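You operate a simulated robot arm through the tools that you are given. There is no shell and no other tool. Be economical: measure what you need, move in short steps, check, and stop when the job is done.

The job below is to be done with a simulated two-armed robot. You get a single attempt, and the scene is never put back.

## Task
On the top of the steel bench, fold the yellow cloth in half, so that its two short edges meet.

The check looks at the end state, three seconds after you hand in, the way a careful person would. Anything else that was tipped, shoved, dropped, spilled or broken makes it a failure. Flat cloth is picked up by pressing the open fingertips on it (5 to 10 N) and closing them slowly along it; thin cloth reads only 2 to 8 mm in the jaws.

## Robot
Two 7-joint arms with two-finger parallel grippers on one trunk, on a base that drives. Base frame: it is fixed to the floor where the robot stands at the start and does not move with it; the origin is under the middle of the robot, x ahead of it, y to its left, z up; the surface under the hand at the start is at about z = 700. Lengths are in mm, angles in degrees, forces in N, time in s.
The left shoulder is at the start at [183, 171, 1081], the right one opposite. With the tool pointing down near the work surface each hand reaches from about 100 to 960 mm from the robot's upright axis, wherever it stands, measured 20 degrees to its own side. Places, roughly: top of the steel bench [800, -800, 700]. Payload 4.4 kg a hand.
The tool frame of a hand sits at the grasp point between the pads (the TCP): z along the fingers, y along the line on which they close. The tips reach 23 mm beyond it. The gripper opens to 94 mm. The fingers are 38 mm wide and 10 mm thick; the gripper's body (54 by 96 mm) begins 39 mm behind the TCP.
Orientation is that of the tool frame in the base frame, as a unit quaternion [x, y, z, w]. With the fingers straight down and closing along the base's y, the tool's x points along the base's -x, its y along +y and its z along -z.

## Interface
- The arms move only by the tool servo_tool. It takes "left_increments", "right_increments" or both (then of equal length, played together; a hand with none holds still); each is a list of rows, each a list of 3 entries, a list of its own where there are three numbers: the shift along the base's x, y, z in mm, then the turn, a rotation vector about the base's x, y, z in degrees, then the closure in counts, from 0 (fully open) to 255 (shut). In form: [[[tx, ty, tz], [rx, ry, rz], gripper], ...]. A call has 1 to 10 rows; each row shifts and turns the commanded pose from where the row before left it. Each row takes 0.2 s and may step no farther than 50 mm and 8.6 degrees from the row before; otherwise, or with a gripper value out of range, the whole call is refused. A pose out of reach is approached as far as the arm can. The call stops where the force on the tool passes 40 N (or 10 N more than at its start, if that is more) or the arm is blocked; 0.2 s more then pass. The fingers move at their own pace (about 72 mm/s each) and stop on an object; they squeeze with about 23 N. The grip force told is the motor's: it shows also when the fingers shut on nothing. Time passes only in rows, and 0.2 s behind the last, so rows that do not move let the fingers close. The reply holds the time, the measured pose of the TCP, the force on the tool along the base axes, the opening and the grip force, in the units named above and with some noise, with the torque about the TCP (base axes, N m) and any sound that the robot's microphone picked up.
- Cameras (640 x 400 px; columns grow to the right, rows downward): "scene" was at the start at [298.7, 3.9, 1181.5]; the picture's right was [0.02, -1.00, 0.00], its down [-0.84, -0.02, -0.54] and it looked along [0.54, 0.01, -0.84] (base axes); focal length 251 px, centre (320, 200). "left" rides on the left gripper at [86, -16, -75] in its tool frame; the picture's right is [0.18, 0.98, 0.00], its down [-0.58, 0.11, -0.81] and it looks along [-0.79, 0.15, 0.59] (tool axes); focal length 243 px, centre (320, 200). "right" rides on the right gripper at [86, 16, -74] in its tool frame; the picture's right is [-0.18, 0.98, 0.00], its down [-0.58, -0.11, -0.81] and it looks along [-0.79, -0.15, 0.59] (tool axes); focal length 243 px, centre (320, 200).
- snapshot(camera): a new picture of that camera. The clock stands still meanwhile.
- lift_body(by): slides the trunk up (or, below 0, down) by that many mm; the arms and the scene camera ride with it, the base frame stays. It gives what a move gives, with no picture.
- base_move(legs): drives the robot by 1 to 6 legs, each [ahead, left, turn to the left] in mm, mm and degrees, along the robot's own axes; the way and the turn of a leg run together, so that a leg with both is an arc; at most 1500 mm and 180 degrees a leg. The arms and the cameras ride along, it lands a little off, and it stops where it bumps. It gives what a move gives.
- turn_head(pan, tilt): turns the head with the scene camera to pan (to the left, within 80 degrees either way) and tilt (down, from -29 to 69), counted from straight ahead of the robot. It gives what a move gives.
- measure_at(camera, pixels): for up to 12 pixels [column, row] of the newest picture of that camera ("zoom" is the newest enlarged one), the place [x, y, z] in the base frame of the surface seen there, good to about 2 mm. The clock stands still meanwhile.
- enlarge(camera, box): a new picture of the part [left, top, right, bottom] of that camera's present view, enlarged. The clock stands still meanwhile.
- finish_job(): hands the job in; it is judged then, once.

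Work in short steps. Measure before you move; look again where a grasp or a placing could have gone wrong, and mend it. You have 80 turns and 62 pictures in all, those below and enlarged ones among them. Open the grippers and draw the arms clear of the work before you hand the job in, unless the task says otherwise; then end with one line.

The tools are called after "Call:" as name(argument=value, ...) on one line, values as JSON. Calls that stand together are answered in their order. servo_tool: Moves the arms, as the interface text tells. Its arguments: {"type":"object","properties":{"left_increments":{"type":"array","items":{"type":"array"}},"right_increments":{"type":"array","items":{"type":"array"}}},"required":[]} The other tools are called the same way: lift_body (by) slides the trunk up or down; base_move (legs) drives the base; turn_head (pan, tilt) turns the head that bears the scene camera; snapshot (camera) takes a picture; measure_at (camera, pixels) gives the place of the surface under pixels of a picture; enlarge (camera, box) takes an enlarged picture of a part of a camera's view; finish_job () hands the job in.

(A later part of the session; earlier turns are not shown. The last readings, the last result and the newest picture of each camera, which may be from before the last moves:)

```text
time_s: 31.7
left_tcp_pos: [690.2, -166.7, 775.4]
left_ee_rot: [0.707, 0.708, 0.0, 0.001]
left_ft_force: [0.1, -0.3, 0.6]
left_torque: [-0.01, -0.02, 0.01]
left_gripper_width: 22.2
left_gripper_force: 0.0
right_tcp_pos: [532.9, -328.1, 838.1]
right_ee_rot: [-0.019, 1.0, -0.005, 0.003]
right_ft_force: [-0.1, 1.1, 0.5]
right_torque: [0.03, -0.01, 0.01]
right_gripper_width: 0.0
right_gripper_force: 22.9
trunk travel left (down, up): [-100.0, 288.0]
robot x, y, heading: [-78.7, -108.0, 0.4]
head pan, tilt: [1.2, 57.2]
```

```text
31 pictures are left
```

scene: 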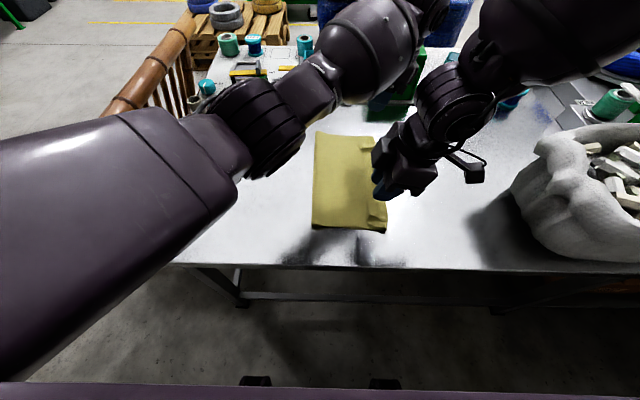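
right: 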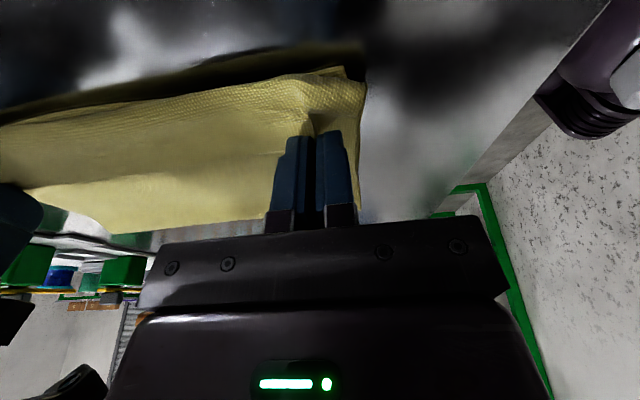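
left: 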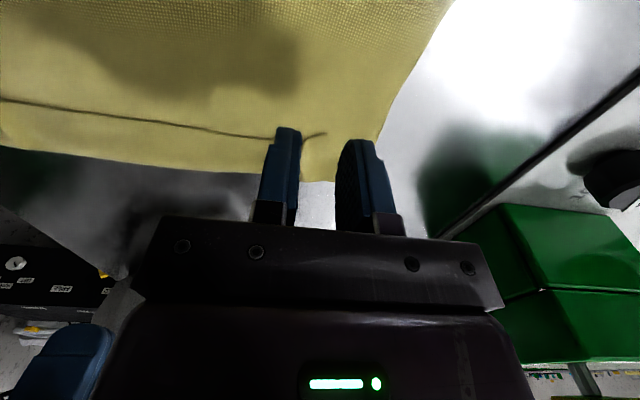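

Orientations are right. I lower the left fingers just in front of the hem edge until they lightly touch the body.

Call:
servo_tool(left_increments=[[[-3, 2, -20], [0, 0, 0], 195], [[0, 0, -18], [0, 0, 0], 195], [[0, 0, -8], [0, 0, 0], 195], [[0, 0, -1.5], [0, 0, 0], 195], [[0, 0, 0], [0, 0, 0], 195]])

```text
time_s: 32.9
left_tcp_pos: [687.8, -165.1, 728.6]
left_ee_rot: [0.707, 0.707, -0.001, 0.0]
left_ft_force: [-0.9, 0.1, 0.2]
left_torque: [-0.02, -0.01, -0.01]
left_gripper_width: 22.2
left_gripper_force: 0.0
right_tcp_pos: [531.7, -328.1, 839.1]
right_ee_rot: [-0.02, 1.0, -0.004, 0.002]
right_ft_force: [-0.1, 0.3, 0.1]
right_torque: [-0.02, -0.03, 0.01]
right_gripper_width: 0.3
right_gripper_force: 22.6
trunk travel left (down, up): [-100.0, 288.0]
robot x, y, heading: [-80.7, -111.1, 0.5]
head pan, tilt: [1.2, 57.2]
```

Not touching yet. I go 2 mm lower and push toward -y.

Call:
servo_tool(left_increments=[[[0, 0, -2], [0, 0, 0], 195], [[0, -6, 0], [0, 0, 0], 195], [[0, -8, 0], [0, 0, 0], 195], [[0, -10, 0], [0, 0, 0], 195], [[0, -10, 0], [0, 0, 0], 195], [[0, -10, 0], [0, 0, 0], 195], [[0, 0, 0], [0, 0, 0], 195]])

Call:
snapshot(camera="left")

Call:
enlarge(camera="scene", box=[270, 100, 450, 250])

```text
time_s: 34.5
left_tcp_pos: [688.6, -210.0, 726.1]
left_ee_rot: [0.707, 0.708, -0.001, 0.0]
left_ft_force: [0.7, -1.1, 0.2]
left_torque: [-0.02, 0.02, 0.04]
left_gripper_width: 22.1
left_gripper_force: 0.0
right_tcp_pos: [532.5, -327.4, 838.1]
right_ee_rot: [-0.02, 1.0, -0.004, 0.001]
right_ft_force: [-0.9, 0.3, -0.4]
right_torque: [-0.01, -0.01, 0.01]
right_gripper_width: 0.0
right_gripper_force: 23.4
trunk travel left (down, up): [-100.0, 288.0]
robot x, y, heading: [-79.1, -108.4, 0.3]
head pan, tilt: [1.2, 57.2]
```

```text
30 pictures are left
```

left: 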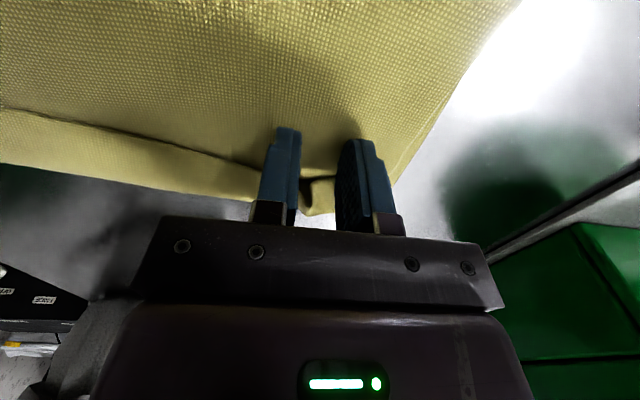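

```text
2.67 times, centred on (360, 175) of scene
```

zoom: 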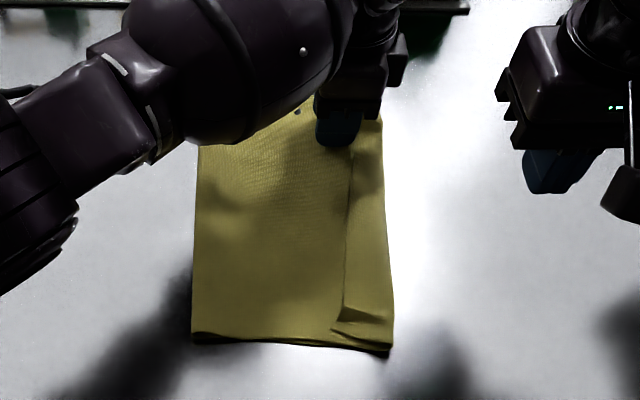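

The hem is being pushed outward. I keep pushing past the outer fold line.

Call:
servo_tool(left_increments=[[[0, -10, 0], [0, 0, 0], 195], [[0, -10, 0], [0, 0, 0], 195], [[0, -10, 0], [0, 0, 0], 195], [[0, -10, 0], [0, 0, 0], 195], [[0, -10, 0], [0, 0, 0], 195], [[0, -8, 0], [0, 0, 0], 195]])

Call:
snapshot(camera="left")

Call:
enlarge(camera="scene", box=[270, 100, 450, 250])

```text
time_s: 35.9
left_tcp_pos: [687.9, -267.9, 726.7]
left_ee_rot: [0.707, 0.707, 0.0, 0.001]
left_ft_force: [-0.4, 0.2, 0.3]
left_torque: [0.02, -0.02, 0.02]
left_gripper_width: 22.0
left_gripper_force: 0.1
right_tcp_pos: [533.3, -328.8, 838.7]
right_ee_rot: [-0.02, 1.0, -0.005, 0.001]
right_ft_force: [0.1, 0.9, 0.2]
right_torque: [0.04, -0.01, -0.02]
right_gripper_width: 0.1
right_gripper_force: 22.7
trunk travel left (down, up): [-100.0, 288.0]
robot x, y, heading: [-82.4, -106.8, 0.4]
head pan, tilt: [1.2, 57.2]
```

```text
28 pictures are left
```

left: 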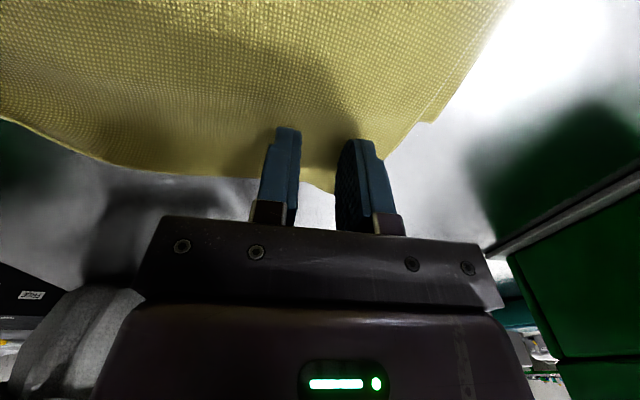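

```text
2.67 times, centred on (360, 175) of scene
```

zoom: 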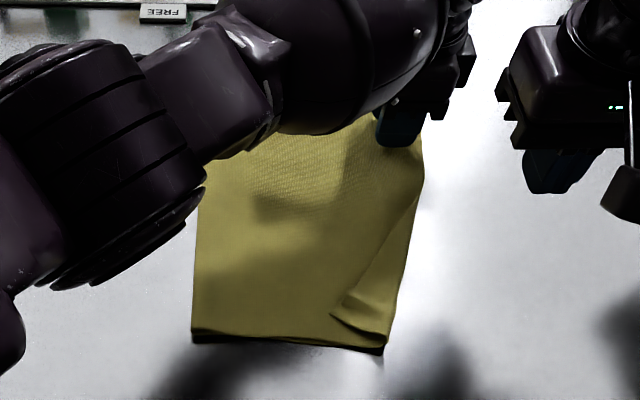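

The far part of the hem has flipped out. Now I raise the left hand and bring the right fingers, as a closed blade, in front of the near part of the hem at (480,-180).

Call:
servo_tool(left_increments=[[[0, 0, 15], [0, 0, 0], 195], [[0, 0, 25], [0, 0, 0], 195], [[0, 0, 30], [0, 0, 0], 195], [[0, 0, 20], [0, 0, 0], 195], [[0, 0, 0], [0, 0, 0], 195], [[0, 0, 0], [0, 0, 0], 195], [[0, 0, 0], [0, 0, 0], 195], [[0, 0, 0], [0, 0, 0], 195]], right_increments=[[[-8, 20, 0], [0, 0, 0], 255], [[-8, 25, 0], [0, 0, 0], 255], [[-8, 25, 0], [0, 0, 0], 255], [[-8, 25, -15], [0, 0, 0], 255], [[-8, 25, -20], [0, 0, 0], 255], [[-8, 25, -25], [0, 0, 0], 255], [[-5, 5, -25], [0, 0, 0], 255], [[0, 0, -15], [0, 0, 0], 255]])

Call:
enlarge(camera="scene", box=[270, 100, 450, 250])

```text
time_s: 37.7
left_tcp_pos: [688.5, -265.1, 818.6]
left_ee_rot: [0.707, 0.707, 0.0, 0.0]
left_ft_force: [-0.8, 0.1, 0.5]
left_torque: [0.01, -0.02, 0.01]
left_gripper_width: 22.2
left_gripper_force: 0.0
right_tcp_pos: [480.2, -177.5, 737.1]
right_ee_rot: [-0.02, 1.0, -0.005, 0.002]
right_ft_force: [-0.1, 1.0, 1.1]
right_torque: [-0.02, -0.02, -0.01]
right_gripper_width: 0.0
right_gripper_force: 22.9
trunk travel left (down, up): [-100.0, 288.0]
robot x, y, heading: [-77.9, -106.3, 0.5]
head pan, tilt: [1.2, 57.2]
```

```text
2.67 times, centred on (360, 175) of scene
```

zoom: 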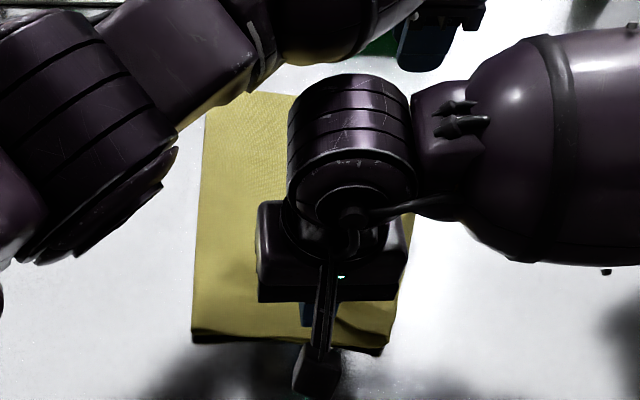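

The right blade is in front of the hem's near end. I lower it to 726.5 and sweep to -y.

Call:
servo_tool(right_increments=[[[0, 0, -8], [0, 0, 0], 255], [[0, 0, -2.5], [0, 0, 0], 255], [[0, -8, 0], [0, 0, 0], 255], [[0, -12, 0], [0, 0, 0], 255], [[0, -12, 0], [0, 0, 0], 255], [[0, -12, 0], [0, 0, 0], 255], [[0, -12, 0], [0, 0, 0], 255], [[0, -12, 0], [0, 0, 0], 255], [[0, -12, 0], [0, 0, 0], 255], [[0, -12, 0], [0, 0, 0], 255]])

Call:
enlarge(camera="scene", box=[270, 100, 450, 250])

```text
time_s: 39.9
left_tcp_pos: [688.8, -266.3, 819.6]
left_ee_rot: [0.707, 0.707, -0.001, 0.0]
left_ft_force: [-0.5, 0.0, 0.2]
left_torque: [-0.01, 0.02, -0.03]
left_gripper_width: 22.1
left_gripper_force: 0.0
right_tcp_pos: [479.7, -269.9, 729.2]
right_ee_rot: [-0.02, 1.0, -0.004, 0.002]
right_ft_force: [0.2, 0.3, 0.3]
right_torque: [0.0, 0.05, 0.03]
right_gripper_width: 0.1
right_gripper_force: 23.1
trunk travel left (down, up): [-100.0, 288.0]
robot x, y, heading: [-80.6, -109.9, 0.5]
head pan, tilt: [1.2, 57.2]
```

```text
2.67 times, centred on (360, 175) of scene
```

zoom: 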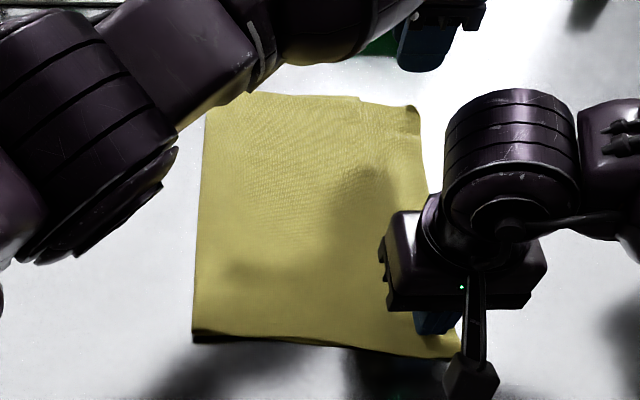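

The hem is now out along its whole length. I raise the right hand, take both aside, and look again.

Call:
servo_tool(right_increments=[[[0, 0, 25], [0, 0, 0], 255], [[0, 0, 30], [0, 0, 0], 255], [[0, 0, 30], [0, 0, 0], 255], [[10, -40, 10], [0, 0, 0], 255], [[10, -40, 0], [0, 0, 0], 255], [[0, 0, 0], [0, 0, 0], 255]], left_increments=[[[0, 0, 10], [0, 0, 0], 195], [[0, 0, 10], [0, 0, 0], 195], [[0, 0, 10], [0, 0, 0], 195], [[0, 0, 10], [0, 0, 0], 195], [[0, 0, 0], [0, 0, 0], 195], [[0, 0, 0], [0, 0, 0], 195]])

Call:
enlarge(camera="scene", box=[270, 100, 450, 250])

```text
time_s: 41.3
left_tcp_pos: [687.8, -267.5, 858.0]
left_ee_rot: [0.707, 0.707, -0.001, 0.0]
left_ft_force: [-0.5, -0.9, -0.3]
left_torque: [0.01, 0.01, 0.02]
left_gripper_width: 22.3
left_gripper_force: 0.1
right_tcp_pos: [498.2, -348.3, 820.9]
right_ee_rot: [-0.02, 1.0, -0.005, 0.002]
right_ft_force: [-0.2, 0.5, 0.9]
right_torque: [-0.01, 0.01, -0.01]
right_gripper_width: 0.3
right_gripper_force: 22.8
trunk travel left (down, up): [-100.0, 288.0]
robot x, y, heading: [-82.8, -112.1, 0.7]
head pan, tilt: [1.2, 57.2]
```

```text
2.67 times, centred on (360, 175) of scene
```

zoom: 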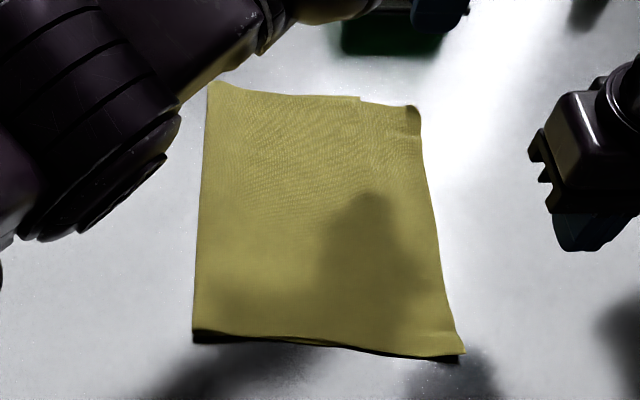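

Call:
measure_at(camera="zoom", pixels=[[210, 84], [195, 335], [200, 220], [418, 108], [427, 200], [440, 270], [460, 350], [360, 98], [390, 352], [362, 101], [418, 135]])

Call:
snapshot(camera="left")

```text
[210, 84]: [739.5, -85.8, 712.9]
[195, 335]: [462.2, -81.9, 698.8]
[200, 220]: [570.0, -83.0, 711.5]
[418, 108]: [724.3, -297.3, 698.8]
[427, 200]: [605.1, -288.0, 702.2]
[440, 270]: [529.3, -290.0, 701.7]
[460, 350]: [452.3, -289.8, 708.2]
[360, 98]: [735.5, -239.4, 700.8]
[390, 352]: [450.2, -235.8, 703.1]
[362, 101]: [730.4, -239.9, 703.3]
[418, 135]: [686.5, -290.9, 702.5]
```

```text
23 pictures are left
```

left: 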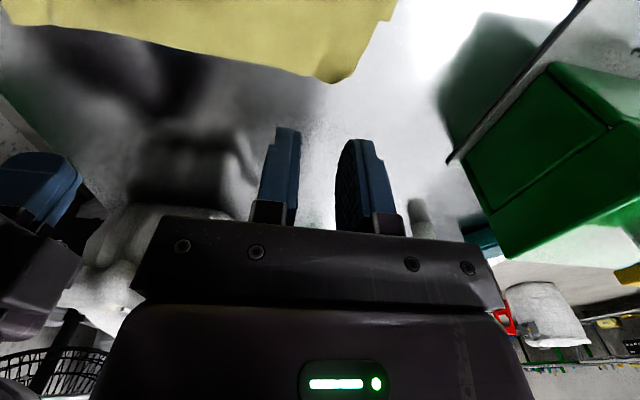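

The upper edge is now at y≈-291, the lower edge at y≈-242, the fold at y≈-84. So a single-layer overhang of about 45 mm can be regripped. I turn the right hand 80° and set both hands over the overhang corners.

Call:
servo_tool(right_increments=[[[-2, 7, 0], [0, 0, 8], 187], [[-2, 7, 0], [0, 0, 8], 187], [[-2, 7, 0], [0, 0, 8], 187], [[-2, 7, 0], [0, 0, 8], 187], [[-2, 7, 0], [0, 0, 8], 187], [[-2, 7, 0], [0, 0, 8], 187], [[-2, 7, -10], [0, 0, 8], 187], [[-2, 8, -10], [0, 0, 8], 187], [[0, 8, -10], [0, 0, 8], 187], [[0, 7, -10], [0, 0, 8], 187]], left_increments=[[[0, -1, -7], [0, 0, 0], 187], [[0, -1, -7], [0, 0, 0], 187], [[0, -1, -7], [0, 0, 0], 187], [[0, -1, -7], [0, 0, 0], 187], [[0, -1, -7], [0, 0, 0], 187], [[0, -1, -7], [0, 0, 0], 187], [[0, -1, -7], [0, 0, 0], 187], [[0, -1, -7], [0, 0, 0], 187], [[0, 0, -7], [0, 0, 0], 187], [[0, 0, -5], [0, 0, 0], 187]])

Call:
snapshot(camera="right")

Call:
snapshot(camera="left")

```text
time_s: 43.7
left_tcp_pos: [688.5, -275.2, 790.1]
left_ee_rot: [0.706, 0.708, 0.001, 0.001]
left_ft_force: [0.2, 0.0, 0.6]
left_torque: [0.01, 0.01, 0.0]
left_gripper_width: 25.1
left_gripper_force: 0.0
right_tcp_pos: [472.7, -239.4, 778.1]
right_ee_rot: [-0.654, 0.753, 0.057, 0.033]
right_ft_force: [-0.6, -0.2, 0.2]
right_torque: [0.04, 0.01, -0.01]
right_gripper_width: 25.3
right_gripper_force: 0.0
trunk travel left (down, up): [-100.0, 288.0]
robot x, y, heading: [-78.6, -110.1, 0.4]
head pan, tilt: [1.2, 57.2]
stopped in row 10 (right hand): the arm was blocked; the commanded pose is now the measured one
```

```text
22 pictures are left
```

right: 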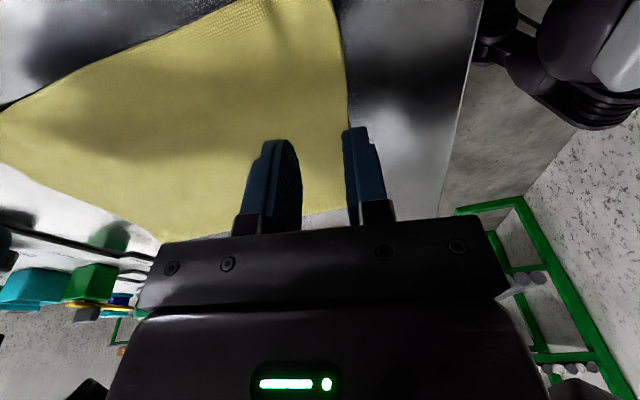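

```text
21 pictures are left
```

left: 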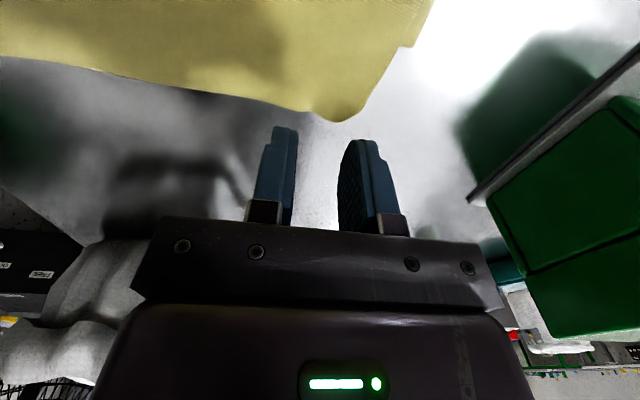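

The right arm is at its joint limit near the body, with the hand about 7° tilted. I turn it back a little, raise it, and back the base off 40 mm and 50 mm to the right for room.

Call:
servo_tool(right_increments=[[[5, -8, 5], [0, 0, -8], 187], [[5, -8, 5], [0, 0, -6], 187], [[0, 0, 0], [0, 0, 0], 187]])

Call:
base_move(legs=[[-40, -50, 0]])

```text
time_s: 44.5
left_tcp_pos: [689.1, -274.5, 787.4]
left_ee_rot: [0.706, 0.708, -0.001, 0.0]
left_ft_force: [-0.4, 0.8, -0.6]
left_torque: [-0.01, -0.02, -0.02]
left_gripper_width: 25.2
left_gripper_force: 0.0
right_tcp_pos: [481.6, -255.4, 786.8]
right_ee_rot: [-0.559, 0.827, 0.053, 0.038]
right_ft_force: [0.3, 0.0, 1.2]
right_torque: [0.05, 0.02, 0.02]
right_gripper_width: 24.9
right_gripper_force: 0.0
trunk travel left (down, up): [-100.0, 288.0]
robot x, y, heading: [-80.8, -108.4, 0.2]
head pan, tilt: [1.2, 57.2]
```

```text
time_s: 45.6
left_tcp_pos: [650.7, -324.4, 787.9]
left_ee_rot: [0.706, 0.708, 0.001, 0.0]
left_ft_force: [-0.4, 0.8, 0.0]
left_torque: [0.01, 0.0, -0.02]
left_gripper_width: 24.9
left_gripper_force: 0.0
right_tcp_pos: [444.2, -306.2, 784.8]
right_ee_rot: [-0.558, 0.827, 0.053, 0.039]
right_ft_force: [-0.5, -0.9, 0.6]
right_torque: [0.03, 0.01, 0.05]
right_gripper_width: 25.2
right_gripper_force: 0.0
trunk travel left (down, up): [-100.0, 288.0]
robot x, y, heading: [-117.9, -160.7, 0.2]
head pan, tilt: [1.2, 57.2]
```

I straighten the right hand (-7.5° about x), set the twist near 80°, and bring both hands over the overhang at y=-276.

Call:
servo_tool(right_increments=[[[8, 6, 0], [-4, 0, 0], 187], [[8, 6, 0], [-3.5, 0, 0], 187], [[8, 6, -8], [0, 0, 5], 187], [[8, 6, -9], [0, 0, 5], 187], [[6, 6, -9], [0, 0, 2], 187], [[0, 0, -9], [0, 0, 0], 187]], left_increments=[[[7, 9, 0], [0, 0, 0], 187], [[7, 9, 0], [0, 0, 0], 187], [[7, 9, -8], [0, 0, 0], 187], [[7, 9, -10], [0, 0, 0], 187], [[7, 9, -10], [0, 0, 0], 187], [[0, 3, -10], [0, 0, 0], 187]])

Call:
snapshot(camera="right")

Call:
snapshot(camera="left")

```text
time_s: 47.0
left_tcp_pos: [686.8, -275.9, 750.8]
left_ee_rot: [0.707, 0.708, 0.0, -0.001]
left_ft_force: [0.7, 0.3, -0.6]
left_torque: [-0.03, 0.0, 0.02]
left_gripper_width: 25.0
left_gripper_force: 0.0
right_tcp_pos: [482.8, -275.7, 749.5]
right_ee_rot: [-0.644, 0.765, 0.0, 0.003]
right_ft_force: [0.2, 0.2, 0.1]
right_torque: [-0.02, 0.0, -0.04]
right_gripper_width: 25.1
right_gripper_force: 0.0
trunk travel left (down, up): [-100.0, 288.0]
robot x, y, heading: [-117.5, -155.9, 0.1]
head pan, tilt: [1.2, 57.2]
```

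```text
20 pictures are left
```

right: 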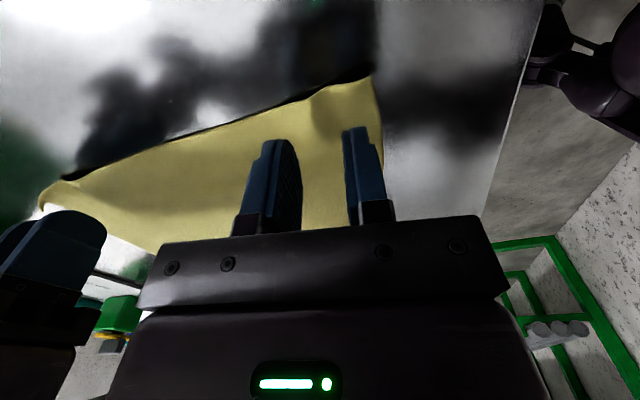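

```text
19 pictures are left
```

left: 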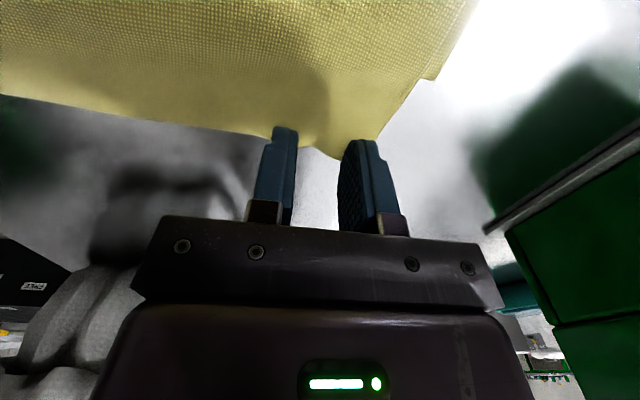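

I measure the overhang corner positions in both pictures: left (338,152), lower-layer step (432,78); right (370,80).

Call:
measure_at(camera="left", pixels=[[338, 152], [310, 145], [230, 128], [428, 74], [380, 125], [150, 110]])

Call:
measure_at(camera="right", pixels=[[368, 82], [320, 92], [250, 122], [376, 130], [150, 160], [60, 190]])

```text
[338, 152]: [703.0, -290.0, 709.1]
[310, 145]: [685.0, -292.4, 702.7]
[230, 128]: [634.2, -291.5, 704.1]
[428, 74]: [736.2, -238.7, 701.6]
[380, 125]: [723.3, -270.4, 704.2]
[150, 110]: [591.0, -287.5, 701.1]
```

```text
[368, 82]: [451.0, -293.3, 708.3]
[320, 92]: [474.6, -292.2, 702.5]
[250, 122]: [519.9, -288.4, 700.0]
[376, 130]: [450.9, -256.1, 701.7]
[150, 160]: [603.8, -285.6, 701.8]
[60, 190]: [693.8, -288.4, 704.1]
```

Edge is at y≈-290 and the lower layer ends at y≈-240, so the fingers at y≈-275 hold only the overhang. I lower to contact.

Call:
servo_tool(right_increments=[[[0, 1, -12], [0, 0, 0], 187], [[0, 0, -8], [0, 0, 0], 187], [[0, 0, -3.5], [0, 0, 0], 187], [[0, 0, -2], [0, 0, 0], 187], [[0, 0, 0], [0, 0, 0], 187]], left_increments=[[[-2, 1, -12], [0, 0, 0], 187], [[0, 0, -8], [0, 0, 0], 187], [[0, 0, -4.5], [0, 0, 0], 187], [[0, 0, -2], [0, 0, 0], 187], [[0, 0, 0], [0, 0, 0], 187]])

```text
time_s: 48.2
left_tcp_pos: [685.0, -275.6, 724.7]
left_ee_rot: [0.706, 0.708, 0.0, 0.001]
left_ft_force: [0.4, -1.2, 5.8]
left_torque: [-0.1, -0.11, -0.01]
left_gripper_width: 25.1
left_gripper_force: 0.1
right_tcp_pos: [481.5, -272.9, 725.6]
right_ee_rot: [-0.643, 0.766, -0.001, 0.002]
right_ft_force: [-0.5, 0.7, -0.3]
right_torque: [0.01, -0.01, -0.02]
right_gripper_width: 25.0
right_gripper_force: 0.0
trunk travel left (down, up): [-100.0, 288.0]
robot x, y, heading: [-116.6, -160.2, 0.3]
head pan, tilt: [1.2, 57.2]
```

The left is at 6 N; I bring the right down 2 mm more, then close both slowly.

Call:
servo_tool(right_increments=[[[0, 0, -1.2], [0, 0, 0], 187], [[0, 0, -0.8], [0, 0, 0], 187], [[0, 0, 0], [0, 0, 0], 197], [[0, 0, 0], [0, 0, 0], 207], [[0, 0, 0], [0, 0, 0], 217], [[0, 0, 0], [0, 0, 0], 227], [[0, 0, 0], [0, 0, 0], 237], [[0, 0, 0], [0, 0, 0], 247], [[0, 0, 0], [0, 0, 0], 255], [[0, 0, 0], [0, 0, 0], 255]], left_increments=[[[0, 0, 0], [0, 0, 0], 187], [[0, 0, 0], [0, 0, 0], 187], [[0, 0, 0], [0, 0, 0], 197], [[0, 0, 0], [0, 0, 0], 207], [[0, 0, 0], [0, 0, 0], 217], [[0, 0, 0], [0, 0, 0], 227], [[0, 0, 0], [0, 0, 0], 237], [[0, 0, 0], [0, 0, 0], 247], [[0, 0, 0], [0, 0, 0], 255], [[0, 0, 0], [0, 0, 0], 255]])

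```text
time_s: 50.4
left_tcp_pos: [683.2, -275.2, 725.2]
left_ee_rot: [0.706, 0.708, 0.0, 0.001]
left_ft_force: [-10.4, -0.6, 10.3]
left_torque: [-0.03, 0.23, 0.08]
left_gripper_width: 1.6
left_gripper_force: 23.4
right_tcp_pos: [481.8, -274.4, 725.4]
right_ee_rot: [-0.643, 0.765, -0.002, 0.003]
right_ft_force: [10.3, 0.1, 6.0]
right_torque: [-0.05, -0.23, -0.13]
right_gripper_width: 2.7
right_gripper_force: 22.7
trunk travel left (down, up): [-100.0, 288.0]
robot x, y, heading: [-117.3, -159.3, 0.4]
head pan, tilt: [1.2, 57.2]
```

Both pinch cloth (1.6 and 2.7 mm), with 10 N tension between them. I bring the hands 3 mm closer each and lift a little toward +y, then check.

Call:
servo_tool(right_increments=[[[2, 1, 5], [0, 0, 0], 255], [[1, 3, 10], [0, 0, 0], 255], [[0, 5, 15], [0, 0, 0], 255], [[0, 6, 15], [0, 0, 0], 255]], left_increments=[[[-2, 1, 5], [0, 0, 0], 255], [[-1, 3, 10], [0, 0, 0], 255], [[0, 5, 15], [0, 0, 0], 255], [[0, 6, 15], [0, 0, 0], 255]])

Call:
snapshot(camera="right")

Call:
snapshot(camera="left")

```text
time_s: 51.4
left_tcp_pos: [679.4, -258.9, 769.1]
left_ee_rot: [0.706, 0.708, 0.0, 0.0]
left_ft_force: [-1.6, -0.4, -0.6]
left_torque: [-0.04, 0.06, -0.01]
left_gripper_width: 1.7
left_gripper_force: 23.3
right_tcp_pos: [484.7, -259.0, 769.1]
right_ee_rot: [-0.643, 0.766, -0.002, 0.002]
right_ft_force: [1.5, 0.2, -1.0]
right_torque: [0.02, -0.06, -0.03]
right_gripper_width: 2.4
right_gripper_force: 23.0
trunk travel left (down, up): [-100.0, 288.0]
robot x, y, heading: [-118.7, -159.2, 0.3]
head pan, tilt: [1.2, 57.2]
```

```text
18 pictures are left
```

right: 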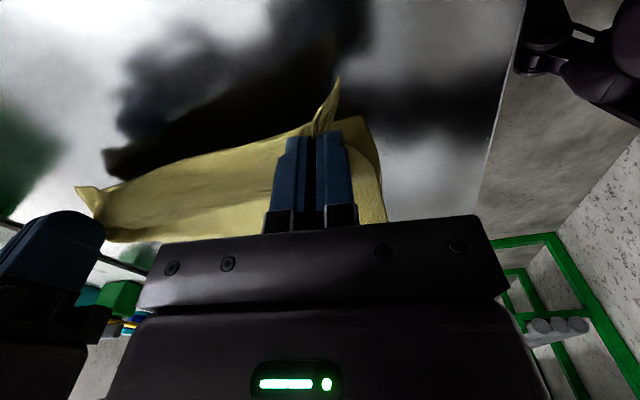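

```text
17 pictures are left
```

left: 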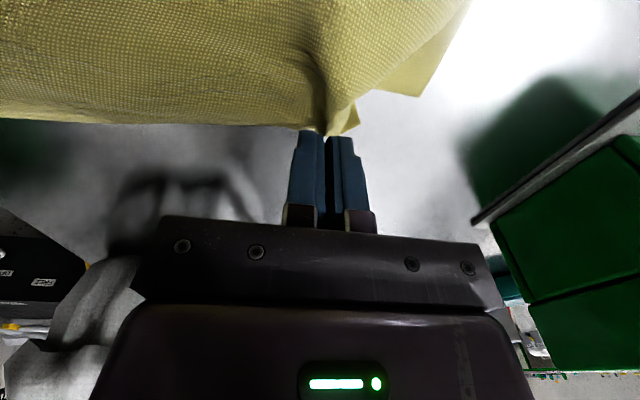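

The upper layer alone is up while the lower layer stays flat. I lift back over the fold line so the crease can recede to y≈-60.

Call:
servo_tool(right_increments=[[[0, 12, 18], [0, 0, 0], 255], [[0, 16, 17], [0, 0, 0], 255], [[0, 20, 16], [0, 0, 0], 255], [[0, 22, 14], [0, 0, 0], 255], [[0, 24, 12], [0, 0, 0], 255], [[0, 24, 10], [0, 0, 0], 255], [[0, 24, 5], [0, 0, 0], 255], [[0, 24, 2], [0, 0, 0], 255]], left_increments=[[[0, 12, 18], [0, 0, 0], 255], [[0, 16, 17], [0, 0, 0], 255], [[0, 20, 16], [0, 0, 0], 255], [[0, 22, 14], [0, 0, 0], 255], [[0, 24, 12], [0, 0, 0], 255], [[0, 24, 10], [0, 0, 0], 255], [[0, 24, 5], [0, 0, 0], 255], [[0, 24, 2], [0, 0, 0], 255]])

Call:
snapshot(camera="scene")

```text
time_s: 53.2
left_tcp_pos: [682.1, -93.4, 861.7]
left_ee_rot: [0.706, 0.708, 0.0, 0.0]
left_ft_force: [-4.2, 0.1, 0.3]
left_torque: [-0.01, 0.12, 0.04]
left_gripper_width: 1.6
left_gripper_force: 22.5
right_tcp_pos: [482.9, -90.7, 863.6]
right_ee_rot: [-0.644, 0.765, -0.001, 0.002]
right_ft_force: [4.3, -0.1, -0.2]
right_torque: [0.01, -0.08, -0.04]
right_gripper_width: 2.3
right_gripper_force: 23.2
trunk travel left (down, up): [-100.0, 288.0]
robot x, y, heading: [-116.9, -156.8, 0.5]
head pan, tilt: [1.2, 57.2]
```

```text
16 pictures are left
```

scene: 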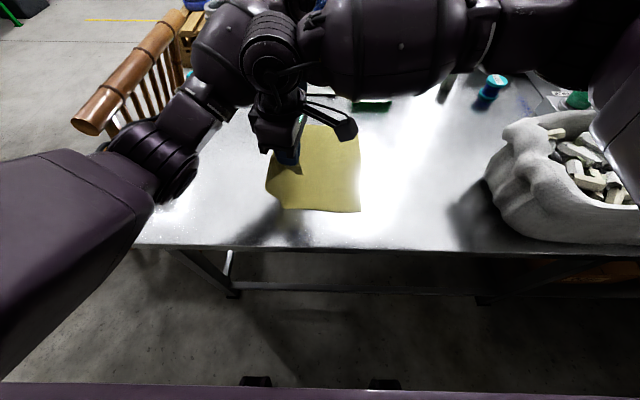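

I measure the lying layer's right edge and near corner, and the left bulge.

Call:
measure_at(camera="scene", pixels=[[360, 210], [359, 160], [360, 128], [284, 208], [268, 186], [300, 210], [320, 211]])

Call:
enlarge(camera="scene", box=[230, 100, 390, 230])

```text
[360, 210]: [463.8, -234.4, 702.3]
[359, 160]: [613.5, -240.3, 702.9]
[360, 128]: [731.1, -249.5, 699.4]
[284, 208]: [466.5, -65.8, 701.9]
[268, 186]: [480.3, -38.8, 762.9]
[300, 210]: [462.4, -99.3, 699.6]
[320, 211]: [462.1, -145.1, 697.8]
```

```text
3.08 times, centred on (310, 165) of scene
```

zoom: 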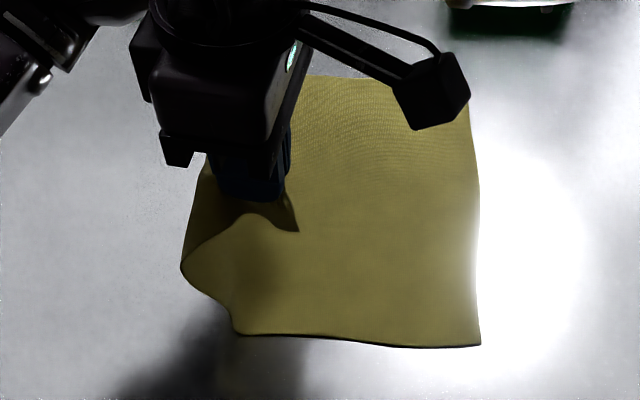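

The lying edge runs from y≈-236 (near) to y≈-250 (far). I swing back down along a slightly smaller arc so the cloth is not pulled.

Call:
servo_tool(right_increments=[[[0, -16, -3], [0, 0, 0], 255], [[0, -16, -5], [0, 0, 0], 255], [[0, -16, -7], [0, 0, 0], 255], [[0, -16, -10], [0, 0, 0], 255], [[0, -16, -12], [0, 0, 0], 255], [[0, -10, -17], [0, 0, 0], 255], [[0, -10, -17], [0, 0, 0], 255], [[0, -10, -17], [0, 0, 0], 255]], left_increments=[[[-1, -17, -3], [0, 0, 0], 255], [[0, -17, -5], [0, 0, 0], 255], [[0, -17, -7], [0, 0, 0], 255], [[0, -17, -10], [0, 0, 0], 255], [[0, -17, -12], [0, 0, 0], 255], [[0, -12, -17], [0, 0, 0], 255], [[0, -12, -17], [0, 0, 0], 255], [[0, -12, -17], [0, 0, 0], 255]])

Call:
snapshot(camera="scene")

Call:
snapshot(camera="left")

```text
time_s: 55.0
left_tcp_pos: [679.3, -215.6, 771.7]
left_ee_rot: [0.706, 0.708, 0.0, 0.0]
left_ft_force: [-2.8, 0.0, -0.2]
left_torque: [0.05, 0.08, 0.0]
left_gripper_width: 1.8
left_gripper_force: 23.1
right_tcp_pos: [483.4, -203.0, 774.2]
right_ee_rot: [-0.644, 0.765, 0.0, 0.002]
right_ft_force: [3.0, 0.7, 0.6]
right_torque: [0.01, -0.03, -0.03]
right_gripper_width: 2.3
right_gripper_force: 22.2
trunk travel left (down, up): [-100.0, 288.0]
robot x, y, heading: [-118.5, -159.2, 0.7]
head pan, tilt: [1.2, 57.2]
```

```text
14 pictures are left
```

scene: 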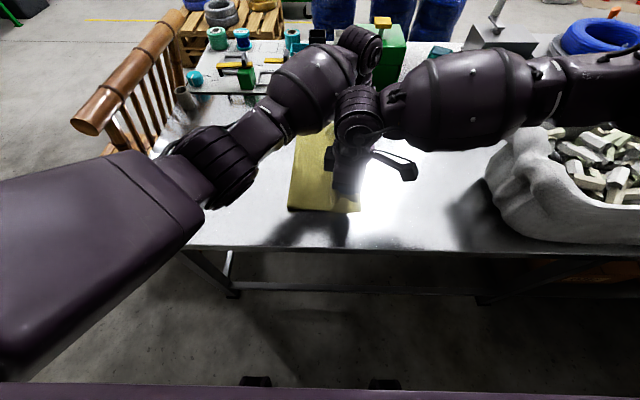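

```text
13 pictures are left
```

left: 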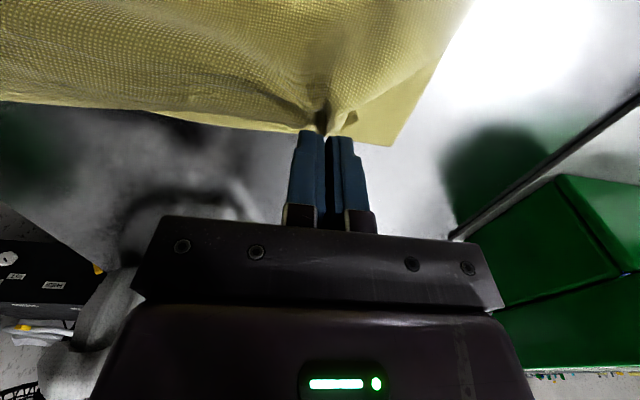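

Edges are lining up. I lower the rest of the way, set them down, open slowly, and lift straight up.

Call:
servo_tool(right_increments=[[[0, -7, -14], [0, 0, 0], 255], [[0, -6, -14], [0, 0, 0], 255], [[0, -5, -12], [0, 0, 0], 255], [[0, 0, -5], [0, 0, 0], 255], [[0, 0, 0], [0, 0, 0], 235], [[0, 0, 0], [0, 0, 0], 215], [[0, 0, 0], [0, 0, 0], 195], [[0, 0, 4], [0, 0, 0], 185], [[0, 0, 20], [0, 0, 0], 185], [[0, 0, 30], [0, 0, 0], 185]], left_increments=[[[0, -6, -13], [0, 0, 0], 255], [[0, -5, -13], [0, 0, 0], 255], [[0, -5, -12], [0, 0, 0], 255], [[0, 0, -5], [0, 0, 0], 255], [[0, 0, 0], [0, 0, 0], 235], [[0, 0, 0], [0, 0, 0], 215], [[0, 0, 0], [0, 0, 0], 195], [[0, 0, 4], [0, 0, 0], 185], [[0, 0, 20], [0, 0, 0], 185], [[0, 0, 30], [0, 0, 0], 185]])

Call:
snapshot(camera="left")

```text
time_s: 57.2
left_tcp_pos: [678.5, -231.2, 789.5]
left_ee_rot: [0.706, 0.708, 0.001, 0.001]
left_ft_force: [0.7, -0.2, 0.5]
left_torque: [-0.02, 0.0, 0.02]
left_gripper_width: 25.9
left_gripper_force: 0.1
right_tcp_pos: [485.9, -220.1, 784.6]
right_ee_rot: [-0.643, 0.766, -0.002, 0.003]
right_ft_force: [0.2, -0.1, 0.2]
right_torque: [0.0, -0.03, -0.01]
right_gripper_width: 26.0
right_gripper_force: 0.0
trunk travel left (down, up): [-100.0, 288.0]
robot x, y, heading: [-120.5, -159.1, 0.5]
head pan, tilt: [1.2, 57.2]
```

```text
12 pictures are left
```

left: 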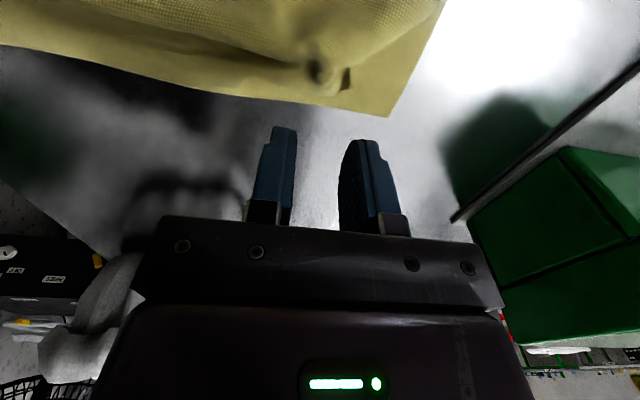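

Both are released. I take the right hand up and aside, and the left hand up, for a clear scene view.

Call:
servo_tool(right_increments=[[[10, -10, 20], [0, 0, -5], 185], [[10, -25, 20], [0, 0, -8], 185], [[0, -35, 0], [0, 0, -8], 185], [[0, -35, 0], [0, 0, -8], 185], [[0, -20, 0], [0, 0, -8], 185], [[0, 0, 0], [0, 0, -8], 185]], left_increments=[[[0, 0, 20], [0, 0, 0], 185], [[0, 0, 20], [0, 0, 0], 185], [[0, 0, 20], [0, 0, 0], 185], [[0, 0, 0], [0, 0, 0], 185], [[0, 0, 0], [0, 0, 0], 185], [[0, 0, 0], [0, 0, 0], 185]])

Call:
enlarge(camera="scene", box=[230, 95, 400, 230])

```text
time_s: 58.6
left_tcp_pos: [678.4, -228.6, 845.9]
left_ee_rot: [0.706, 0.708, -0.001, 0.0]
left_ft_force: [0.9, -0.6, -0.1]
left_torque: [-0.03, 0.01, -0.01]
left_gripper_width: 25.8
left_gripper_force: 0.1
right_tcp_pos: [505.7, -349.8, 822.7]
right_ee_rot: [-0.301, 0.954, -0.002, 0.0]
right_ft_force: [-0.4, -0.1, 0.1]
right_torque: [0.0, 0.01, -0.01]
right_gripper_width: 25.6
right_gripper_force: 0.0
trunk travel left (down, up): [-100.0, 288.0]
robot x, y, heading: [-122.3, -155.5, 0.1]
head pan, tilt: [1.2, 57.2]
```

```text
2.96 times, centred on (315, 162) of scene
```

zoom: 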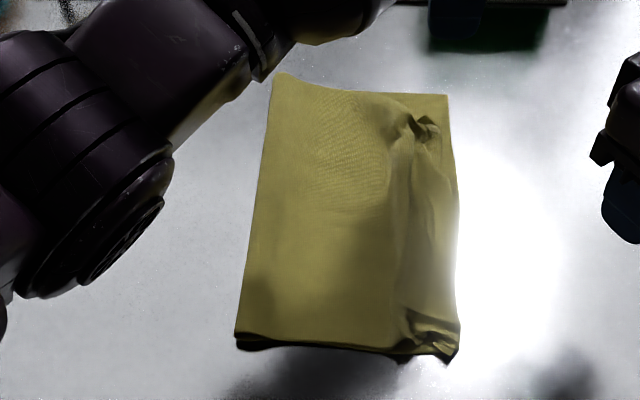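

The layers align roughly, but the pinched corners at zoom (425,130) and (430,340) are still bunched. I enlarge and measure them.

Call:
measure_at(camera="zoom", pixels=[[262, 160], [238, 335], [275, 78], [448, 97], [457, 200], [457, 320], [445, 358], [425, 125], [436, 150], [430, 340], [400, 230], [404, 345]])

Call:
enlarge(camera="scene", box=[315, 110, 375, 200])

```text
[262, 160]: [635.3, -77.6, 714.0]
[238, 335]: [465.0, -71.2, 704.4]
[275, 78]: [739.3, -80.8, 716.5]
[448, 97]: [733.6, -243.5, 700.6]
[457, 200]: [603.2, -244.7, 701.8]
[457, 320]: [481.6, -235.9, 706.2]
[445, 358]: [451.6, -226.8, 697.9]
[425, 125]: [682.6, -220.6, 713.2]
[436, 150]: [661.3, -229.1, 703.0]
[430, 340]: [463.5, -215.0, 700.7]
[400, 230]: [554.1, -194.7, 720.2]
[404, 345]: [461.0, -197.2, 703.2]
```

```text
4.44 times, centred on (345, 155) of scene
```

zoom: 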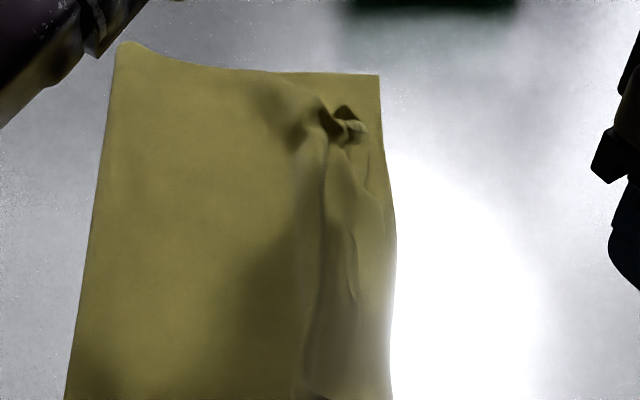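

The fold is at y≈-75 with slack humped at y≈-195, and both corners are gathered. I bring both hands back over the gathers with fingers 20 mm apart, to press and spread them open along x.

Call:
servo_tool(right_increments=[[[0, 10, 0], [0, 0, 8], 200], [[0, 25, 0], [0, 0, 8], 200], [[0, 30, 0], [0, 0, 8], 200], [[-8, 30, 0], [0, 0, 8], 200], [[-8, 25, -20], [0, 0, 8], 200], [[-8, 7, -25], [0, 0, 5], 200], [[0, 0, -25], [0, 0, 0], 200], [[0, 0, -15], [0, 0, 0], 200]], left_increments=[[[2, 1, -15], [0, 0, 0], 200], [[2, 1, -15], [0, 0, 0], 200], [[1, 1, -15], [0, 0, 0], 200], [[0, 1, -15], [0, 0, 0], 200], [[0, 0, -15], [0, 0, 0], 200], [[0, 0, -15], [0, 0, 0], 200], [[0, 0, -15], [0, 0, 0], 200], [[0, 0, -5], [0, 0, 0], 200]])

Call:
snapshot(camera="right")

Call:
snapshot(camera="left")

```text
time_s: 60.4
left_tcp_pos: [682.3, -226.5, 736.5]
left_ee_rot: [0.706, 0.708, 0.0, 0.001]
left_ft_force: [1.3, 0.3, -0.1]
left_torque: [-0.03, -0.04, -0.02]
left_gripper_width: 20.2
left_gripper_force: 0.0
right_tcp_pos: [480.4, -219.7, 738.9]
right_ee_rot: [-0.643, 0.766, -0.001, 0.002]
right_ft_force: [0.7, 0.3, -0.1]
right_torque: [0.0, 0.01, -0.02]
right_gripper_width: 19.9
right_gripper_force: 0.1
trunk travel left (down, up): [-100.0, 288.0]
robot x, y, heading: [-118.0, -157.8, 0.4]
head pan, tilt: [1.2, 57.2]
```

```text
9 pictures are left
```

right: 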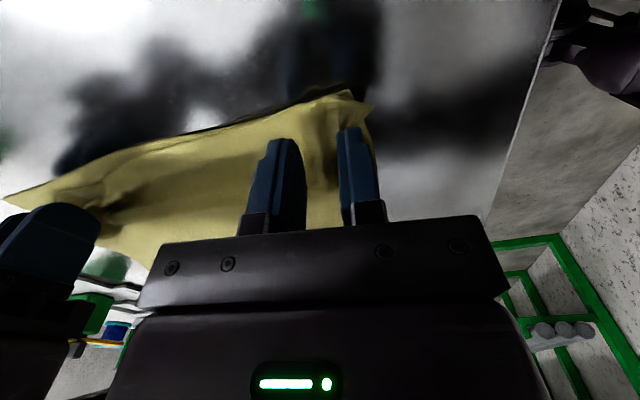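

```text
8 pictures are left
```

left: 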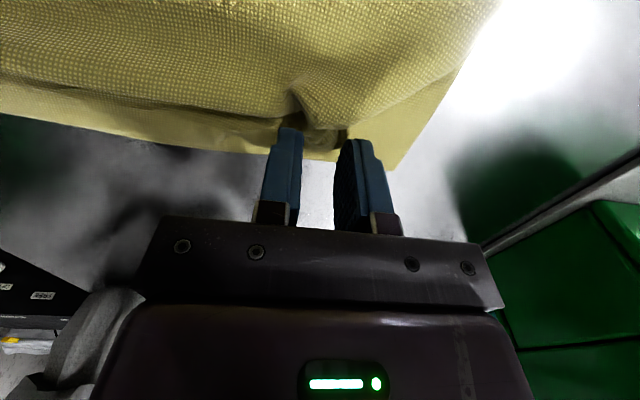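

I shift 8 mm inward onto the upper layer, press, and open the fingers slowly to spread the gathers.

Call:
servo_tool(right_increments=[[[0, 6, -6], [0, 0, 0], 200], [[0, 0, -5], [0, 0, 0], 200], [[0, 0, -2.5], [0, 0, 0], 200], [[0, 0, 0], [0, 0, 0], 185], [[0, 0, 0], [0, 0, 0], 170], [[0, 0, 0], [0, 0, 0], 155], [[0, 0, 0], [0, 0, 0], 140], [[0, 0, 0], [0, 0, 0], 125], [[0, 0, 0], [0, 0, 0], 110], [[0, 0, 0], [0, 0, 0], 100]], left_increments=[[[0, 8, -5], [0, 0, 0], 200], [[0, 0, -4], [0, 0, 0], 200], [[0, 0, -1.7], [0, 0, 0], 200], [[0, 0, 0], [0, 0, 0], 185], [[0, 0, 0], [0, 0, 0], 170], [[0, 0, 0], [0, 0, 0], 155], [[0, 0, 0], [0, 0, 0], 140], [[0, 0, 0], [0, 0, 0], 125], [[0, 0, 0], [0, 0, 0], 110], [[0, 0, 0], [0, 0, 0], 100]])

Call:
snapshot(camera="left")

```text
time_s: 62.6
left_tcp_pos: [684.2, -218.9, 727.4]
left_ee_rot: [0.706, 0.708, 0.001, 0.001]
left_ft_force: [0.0, -0.8, 1.6]
left_torque: [0.02, 0.02, -0.02]
left_gripper_width: 57.0
left_gripper_force: 0.1
right_tcp_pos: [480.1, -211.5, 726.1]
right_ee_rot: [-0.644, 0.765, -0.002, 0.003]
right_ft_force: [2.6, 0.1, 12.2]
right_torque: [-0.07, 0.38, -0.03]
right_gripper_width: 56.1
right_gripper_force: 0.1
trunk travel left (down, up): [-100.0, 288.0]
robot x, y, heading: [-115.8, -158.1, 0.3]
head pan, tilt: [1.2, 57.2]
```

```text
7 pictures are left
```

left: 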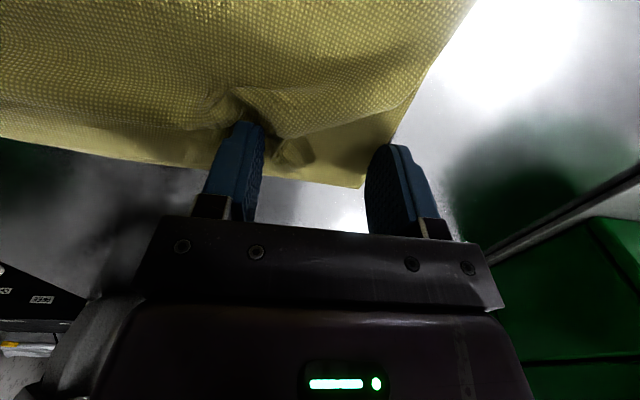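

The left pressed too lightly. I measure the upper layer's edge near the far corner: (385,125) and (290,137), against the lower corner (360,185).

Call:
measure_at(camera="left", pixels=[[385, 122], [360, 185], [290, 133], [300, 158], [285, 165], [330, 145], [100, 140], [100, 150], [240, 100], [330, 175]])

```text
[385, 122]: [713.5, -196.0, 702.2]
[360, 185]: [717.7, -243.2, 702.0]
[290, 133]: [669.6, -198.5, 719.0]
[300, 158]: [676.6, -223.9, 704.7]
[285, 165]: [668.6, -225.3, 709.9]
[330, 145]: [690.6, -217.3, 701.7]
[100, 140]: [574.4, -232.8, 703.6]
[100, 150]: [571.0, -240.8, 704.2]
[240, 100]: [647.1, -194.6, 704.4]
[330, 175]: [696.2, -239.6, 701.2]
```

The far upper corner is short (edge at y≈-224 versus -243) while slack is humped at y≈-198. I lift both hands, set them behind the hump at y≈-150, and push the corners out gently as worked before.

Call:
servo_tool(right_increments=[[[0, 0, 25], [0, 0, 0], 190], [[0, 30, 0], [0, 0, 0], 190], [[0, 32, 0], [0, 0, 0], 190], [[0, 0, -14], [0, 0, 0], 190], [[0, 0, -9], [0, 0, 0], 190], [[0, -10, 0], [0, 0, 0], 190], [[0, -10, 0], [0, 0, 0], 190], [[0, -10, 0], [0, 0, 0], 190], [[0, -8, 0], [0, 0, 0], 190]], left_increments=[[[0, 0, 25], [0, 0, 0], 190], [[0, 35, 0], [0, 0, 0], 190], [[0, 34, 0], [0, 0, 0], 190], [[0, 0, -15], [0, 0, 0], 190], [[0, 0, -10], [0, 0, 0], 190], [[0, -11, 0], [0, 0, 0], 190], [[0, -11, 0], [0, 0, 0], 190], [[0, -11, 0], [0, 0, 0], 190], [[0, -11, 0], [0, 0, 0], 190]])

Call:
snapshot(camera="left")

```text
time_s: 64.6
left_tcp_pos: [685.1, -193.5, 727.0]
left_ee_rot: [0.706, 0.708, 0.0, 0.0]
left_ft_force: [0.0, 0.7, 9.5]
left_torque: [-0.06, -0.03, 0.0]
left_gripper_width: 23.8
left_gripper_force: 0.0
right_tcp_pos: [478.5, -190.0, 726.9]
right_ee_rot: [-0.643, 0.766, -0.002, 0.003]
right_ft_force: [0.7, 0.4, 0.1]
right_torque: [0.01, -0.01, 0.0]
right_gripper_width: 23.8
right_gripper_force: 0.2
trunk travel left (down, up): [-100.0, 288.0]
robot x, y, heading: [-120.4, -156.7, 0.3]
head pan, tilt: [1.2, 57.2]
```

```text
6 pictures are left
```

left: 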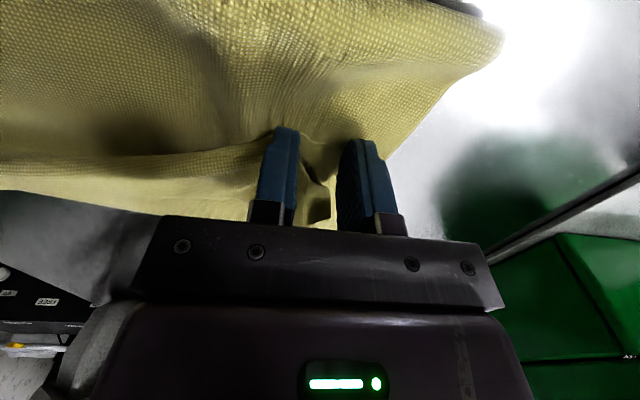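

The left fingers ride on the hump at 9 N. I raise them 1.5 mm and continue the push until the fingertips reach the lower edge, then look from the scene camera.

Call:
servo_tool(right_increments=[[[0, -8, 0], [0, 0, 0], 190], [[0, -8, 0], [0, 0, 0], 190], [[0, -8, 0], [0, 0, 0], 190], [[0, -8, 0], [0, 0, 0], 190], [[0, 0, 0], [0, 0, 0], 190], [[0, 0, 30], [0, 0, 0], 190], [[0, 0, 30], [0, 0, 0], 190], [[10, -30, 20], [0, 0, -8], 190], [[10, -40, 20], [0, 0, -8], 190], [[0, -45, 0], [0, 0, -8], 190]], left_increments=[[[0, -7, 1.5], [0, 0, 0], 190], [[0, -8, 0], [0, 0, 0], 190], [[0, -8, 0], [0, 0, 0], 190], [[0, -8, 0], [0, 0, 0], 190], [[0, 0, 0], [0, 0, 0], 190], [[0, 0, 30], [0, 0, 0], 190], [[0, 0, 30], [0, 0, 0], 190], [[0, 0, 30], [0, 0, 0], 190], [[0, 0, 20], [0, 0, 0], 190], [[0, 0, 10], [0, 0, 0], 190]])

Call:
enlarge(camera="scene", box=[240, 95, 400, 230])

```text
time_s: 66.8
left_tcp_pos: [683.6, -222.9, 844.0]
left_ee_rot: [0.706, 0.708, 0.0, 0.0]
left_ft_force: [-0.2, 0.5, 0.4]
left_torque: [0.03, -0.02, 0.02]
left_gripper_width: 24.0
left_gripper_force: 0.0
right_tcp_pos: [499.9, -338.4, 825.9]
right_ee_rot: [-0.469, 0.883, -0.001, 0.002]
right_ft_force: [0.0, -0.2, -0.6]
right_torque: [0.0, 0.01, 0.0]
right_gripper_width: 24.0
right_gripper_force: 0.1
trunk travel left (down, up): [-100.0, 288.0]
robot x, y, heading: [-117.2, -157.9, 0.5]
head pan, tilt: [1.2, 57.2]
```

```text
2.96 times, centred on (320, 162) of scene
```

zoom: 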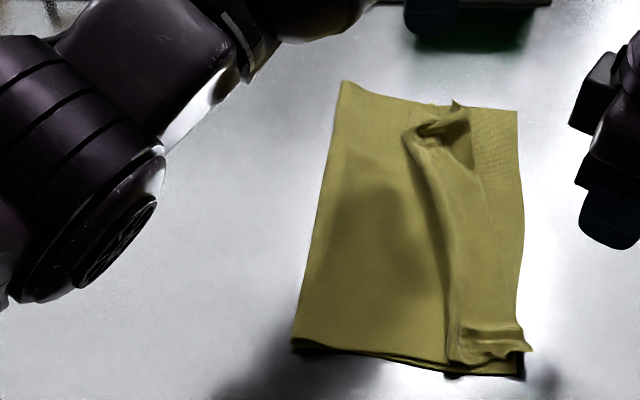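

The cloth is now more rumpled, with the far upper corner folded in. I measure it.

Call:
measure_at(camera="zoom", pixels=[[344, 84], [320, 200], [294, 342], [515, 113], [522, 230], [518, 373], [530, 348], [470, 140], [410, 132], [432, 190], [450, 320], [484, 190]])

```text
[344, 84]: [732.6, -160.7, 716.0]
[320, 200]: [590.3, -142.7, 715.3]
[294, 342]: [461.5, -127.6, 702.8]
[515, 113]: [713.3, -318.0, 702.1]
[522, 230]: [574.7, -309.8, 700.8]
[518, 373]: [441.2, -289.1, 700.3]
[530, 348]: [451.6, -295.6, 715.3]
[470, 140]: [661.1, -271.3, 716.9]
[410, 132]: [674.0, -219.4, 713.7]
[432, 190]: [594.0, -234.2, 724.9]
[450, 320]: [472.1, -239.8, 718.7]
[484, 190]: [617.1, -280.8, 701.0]
```

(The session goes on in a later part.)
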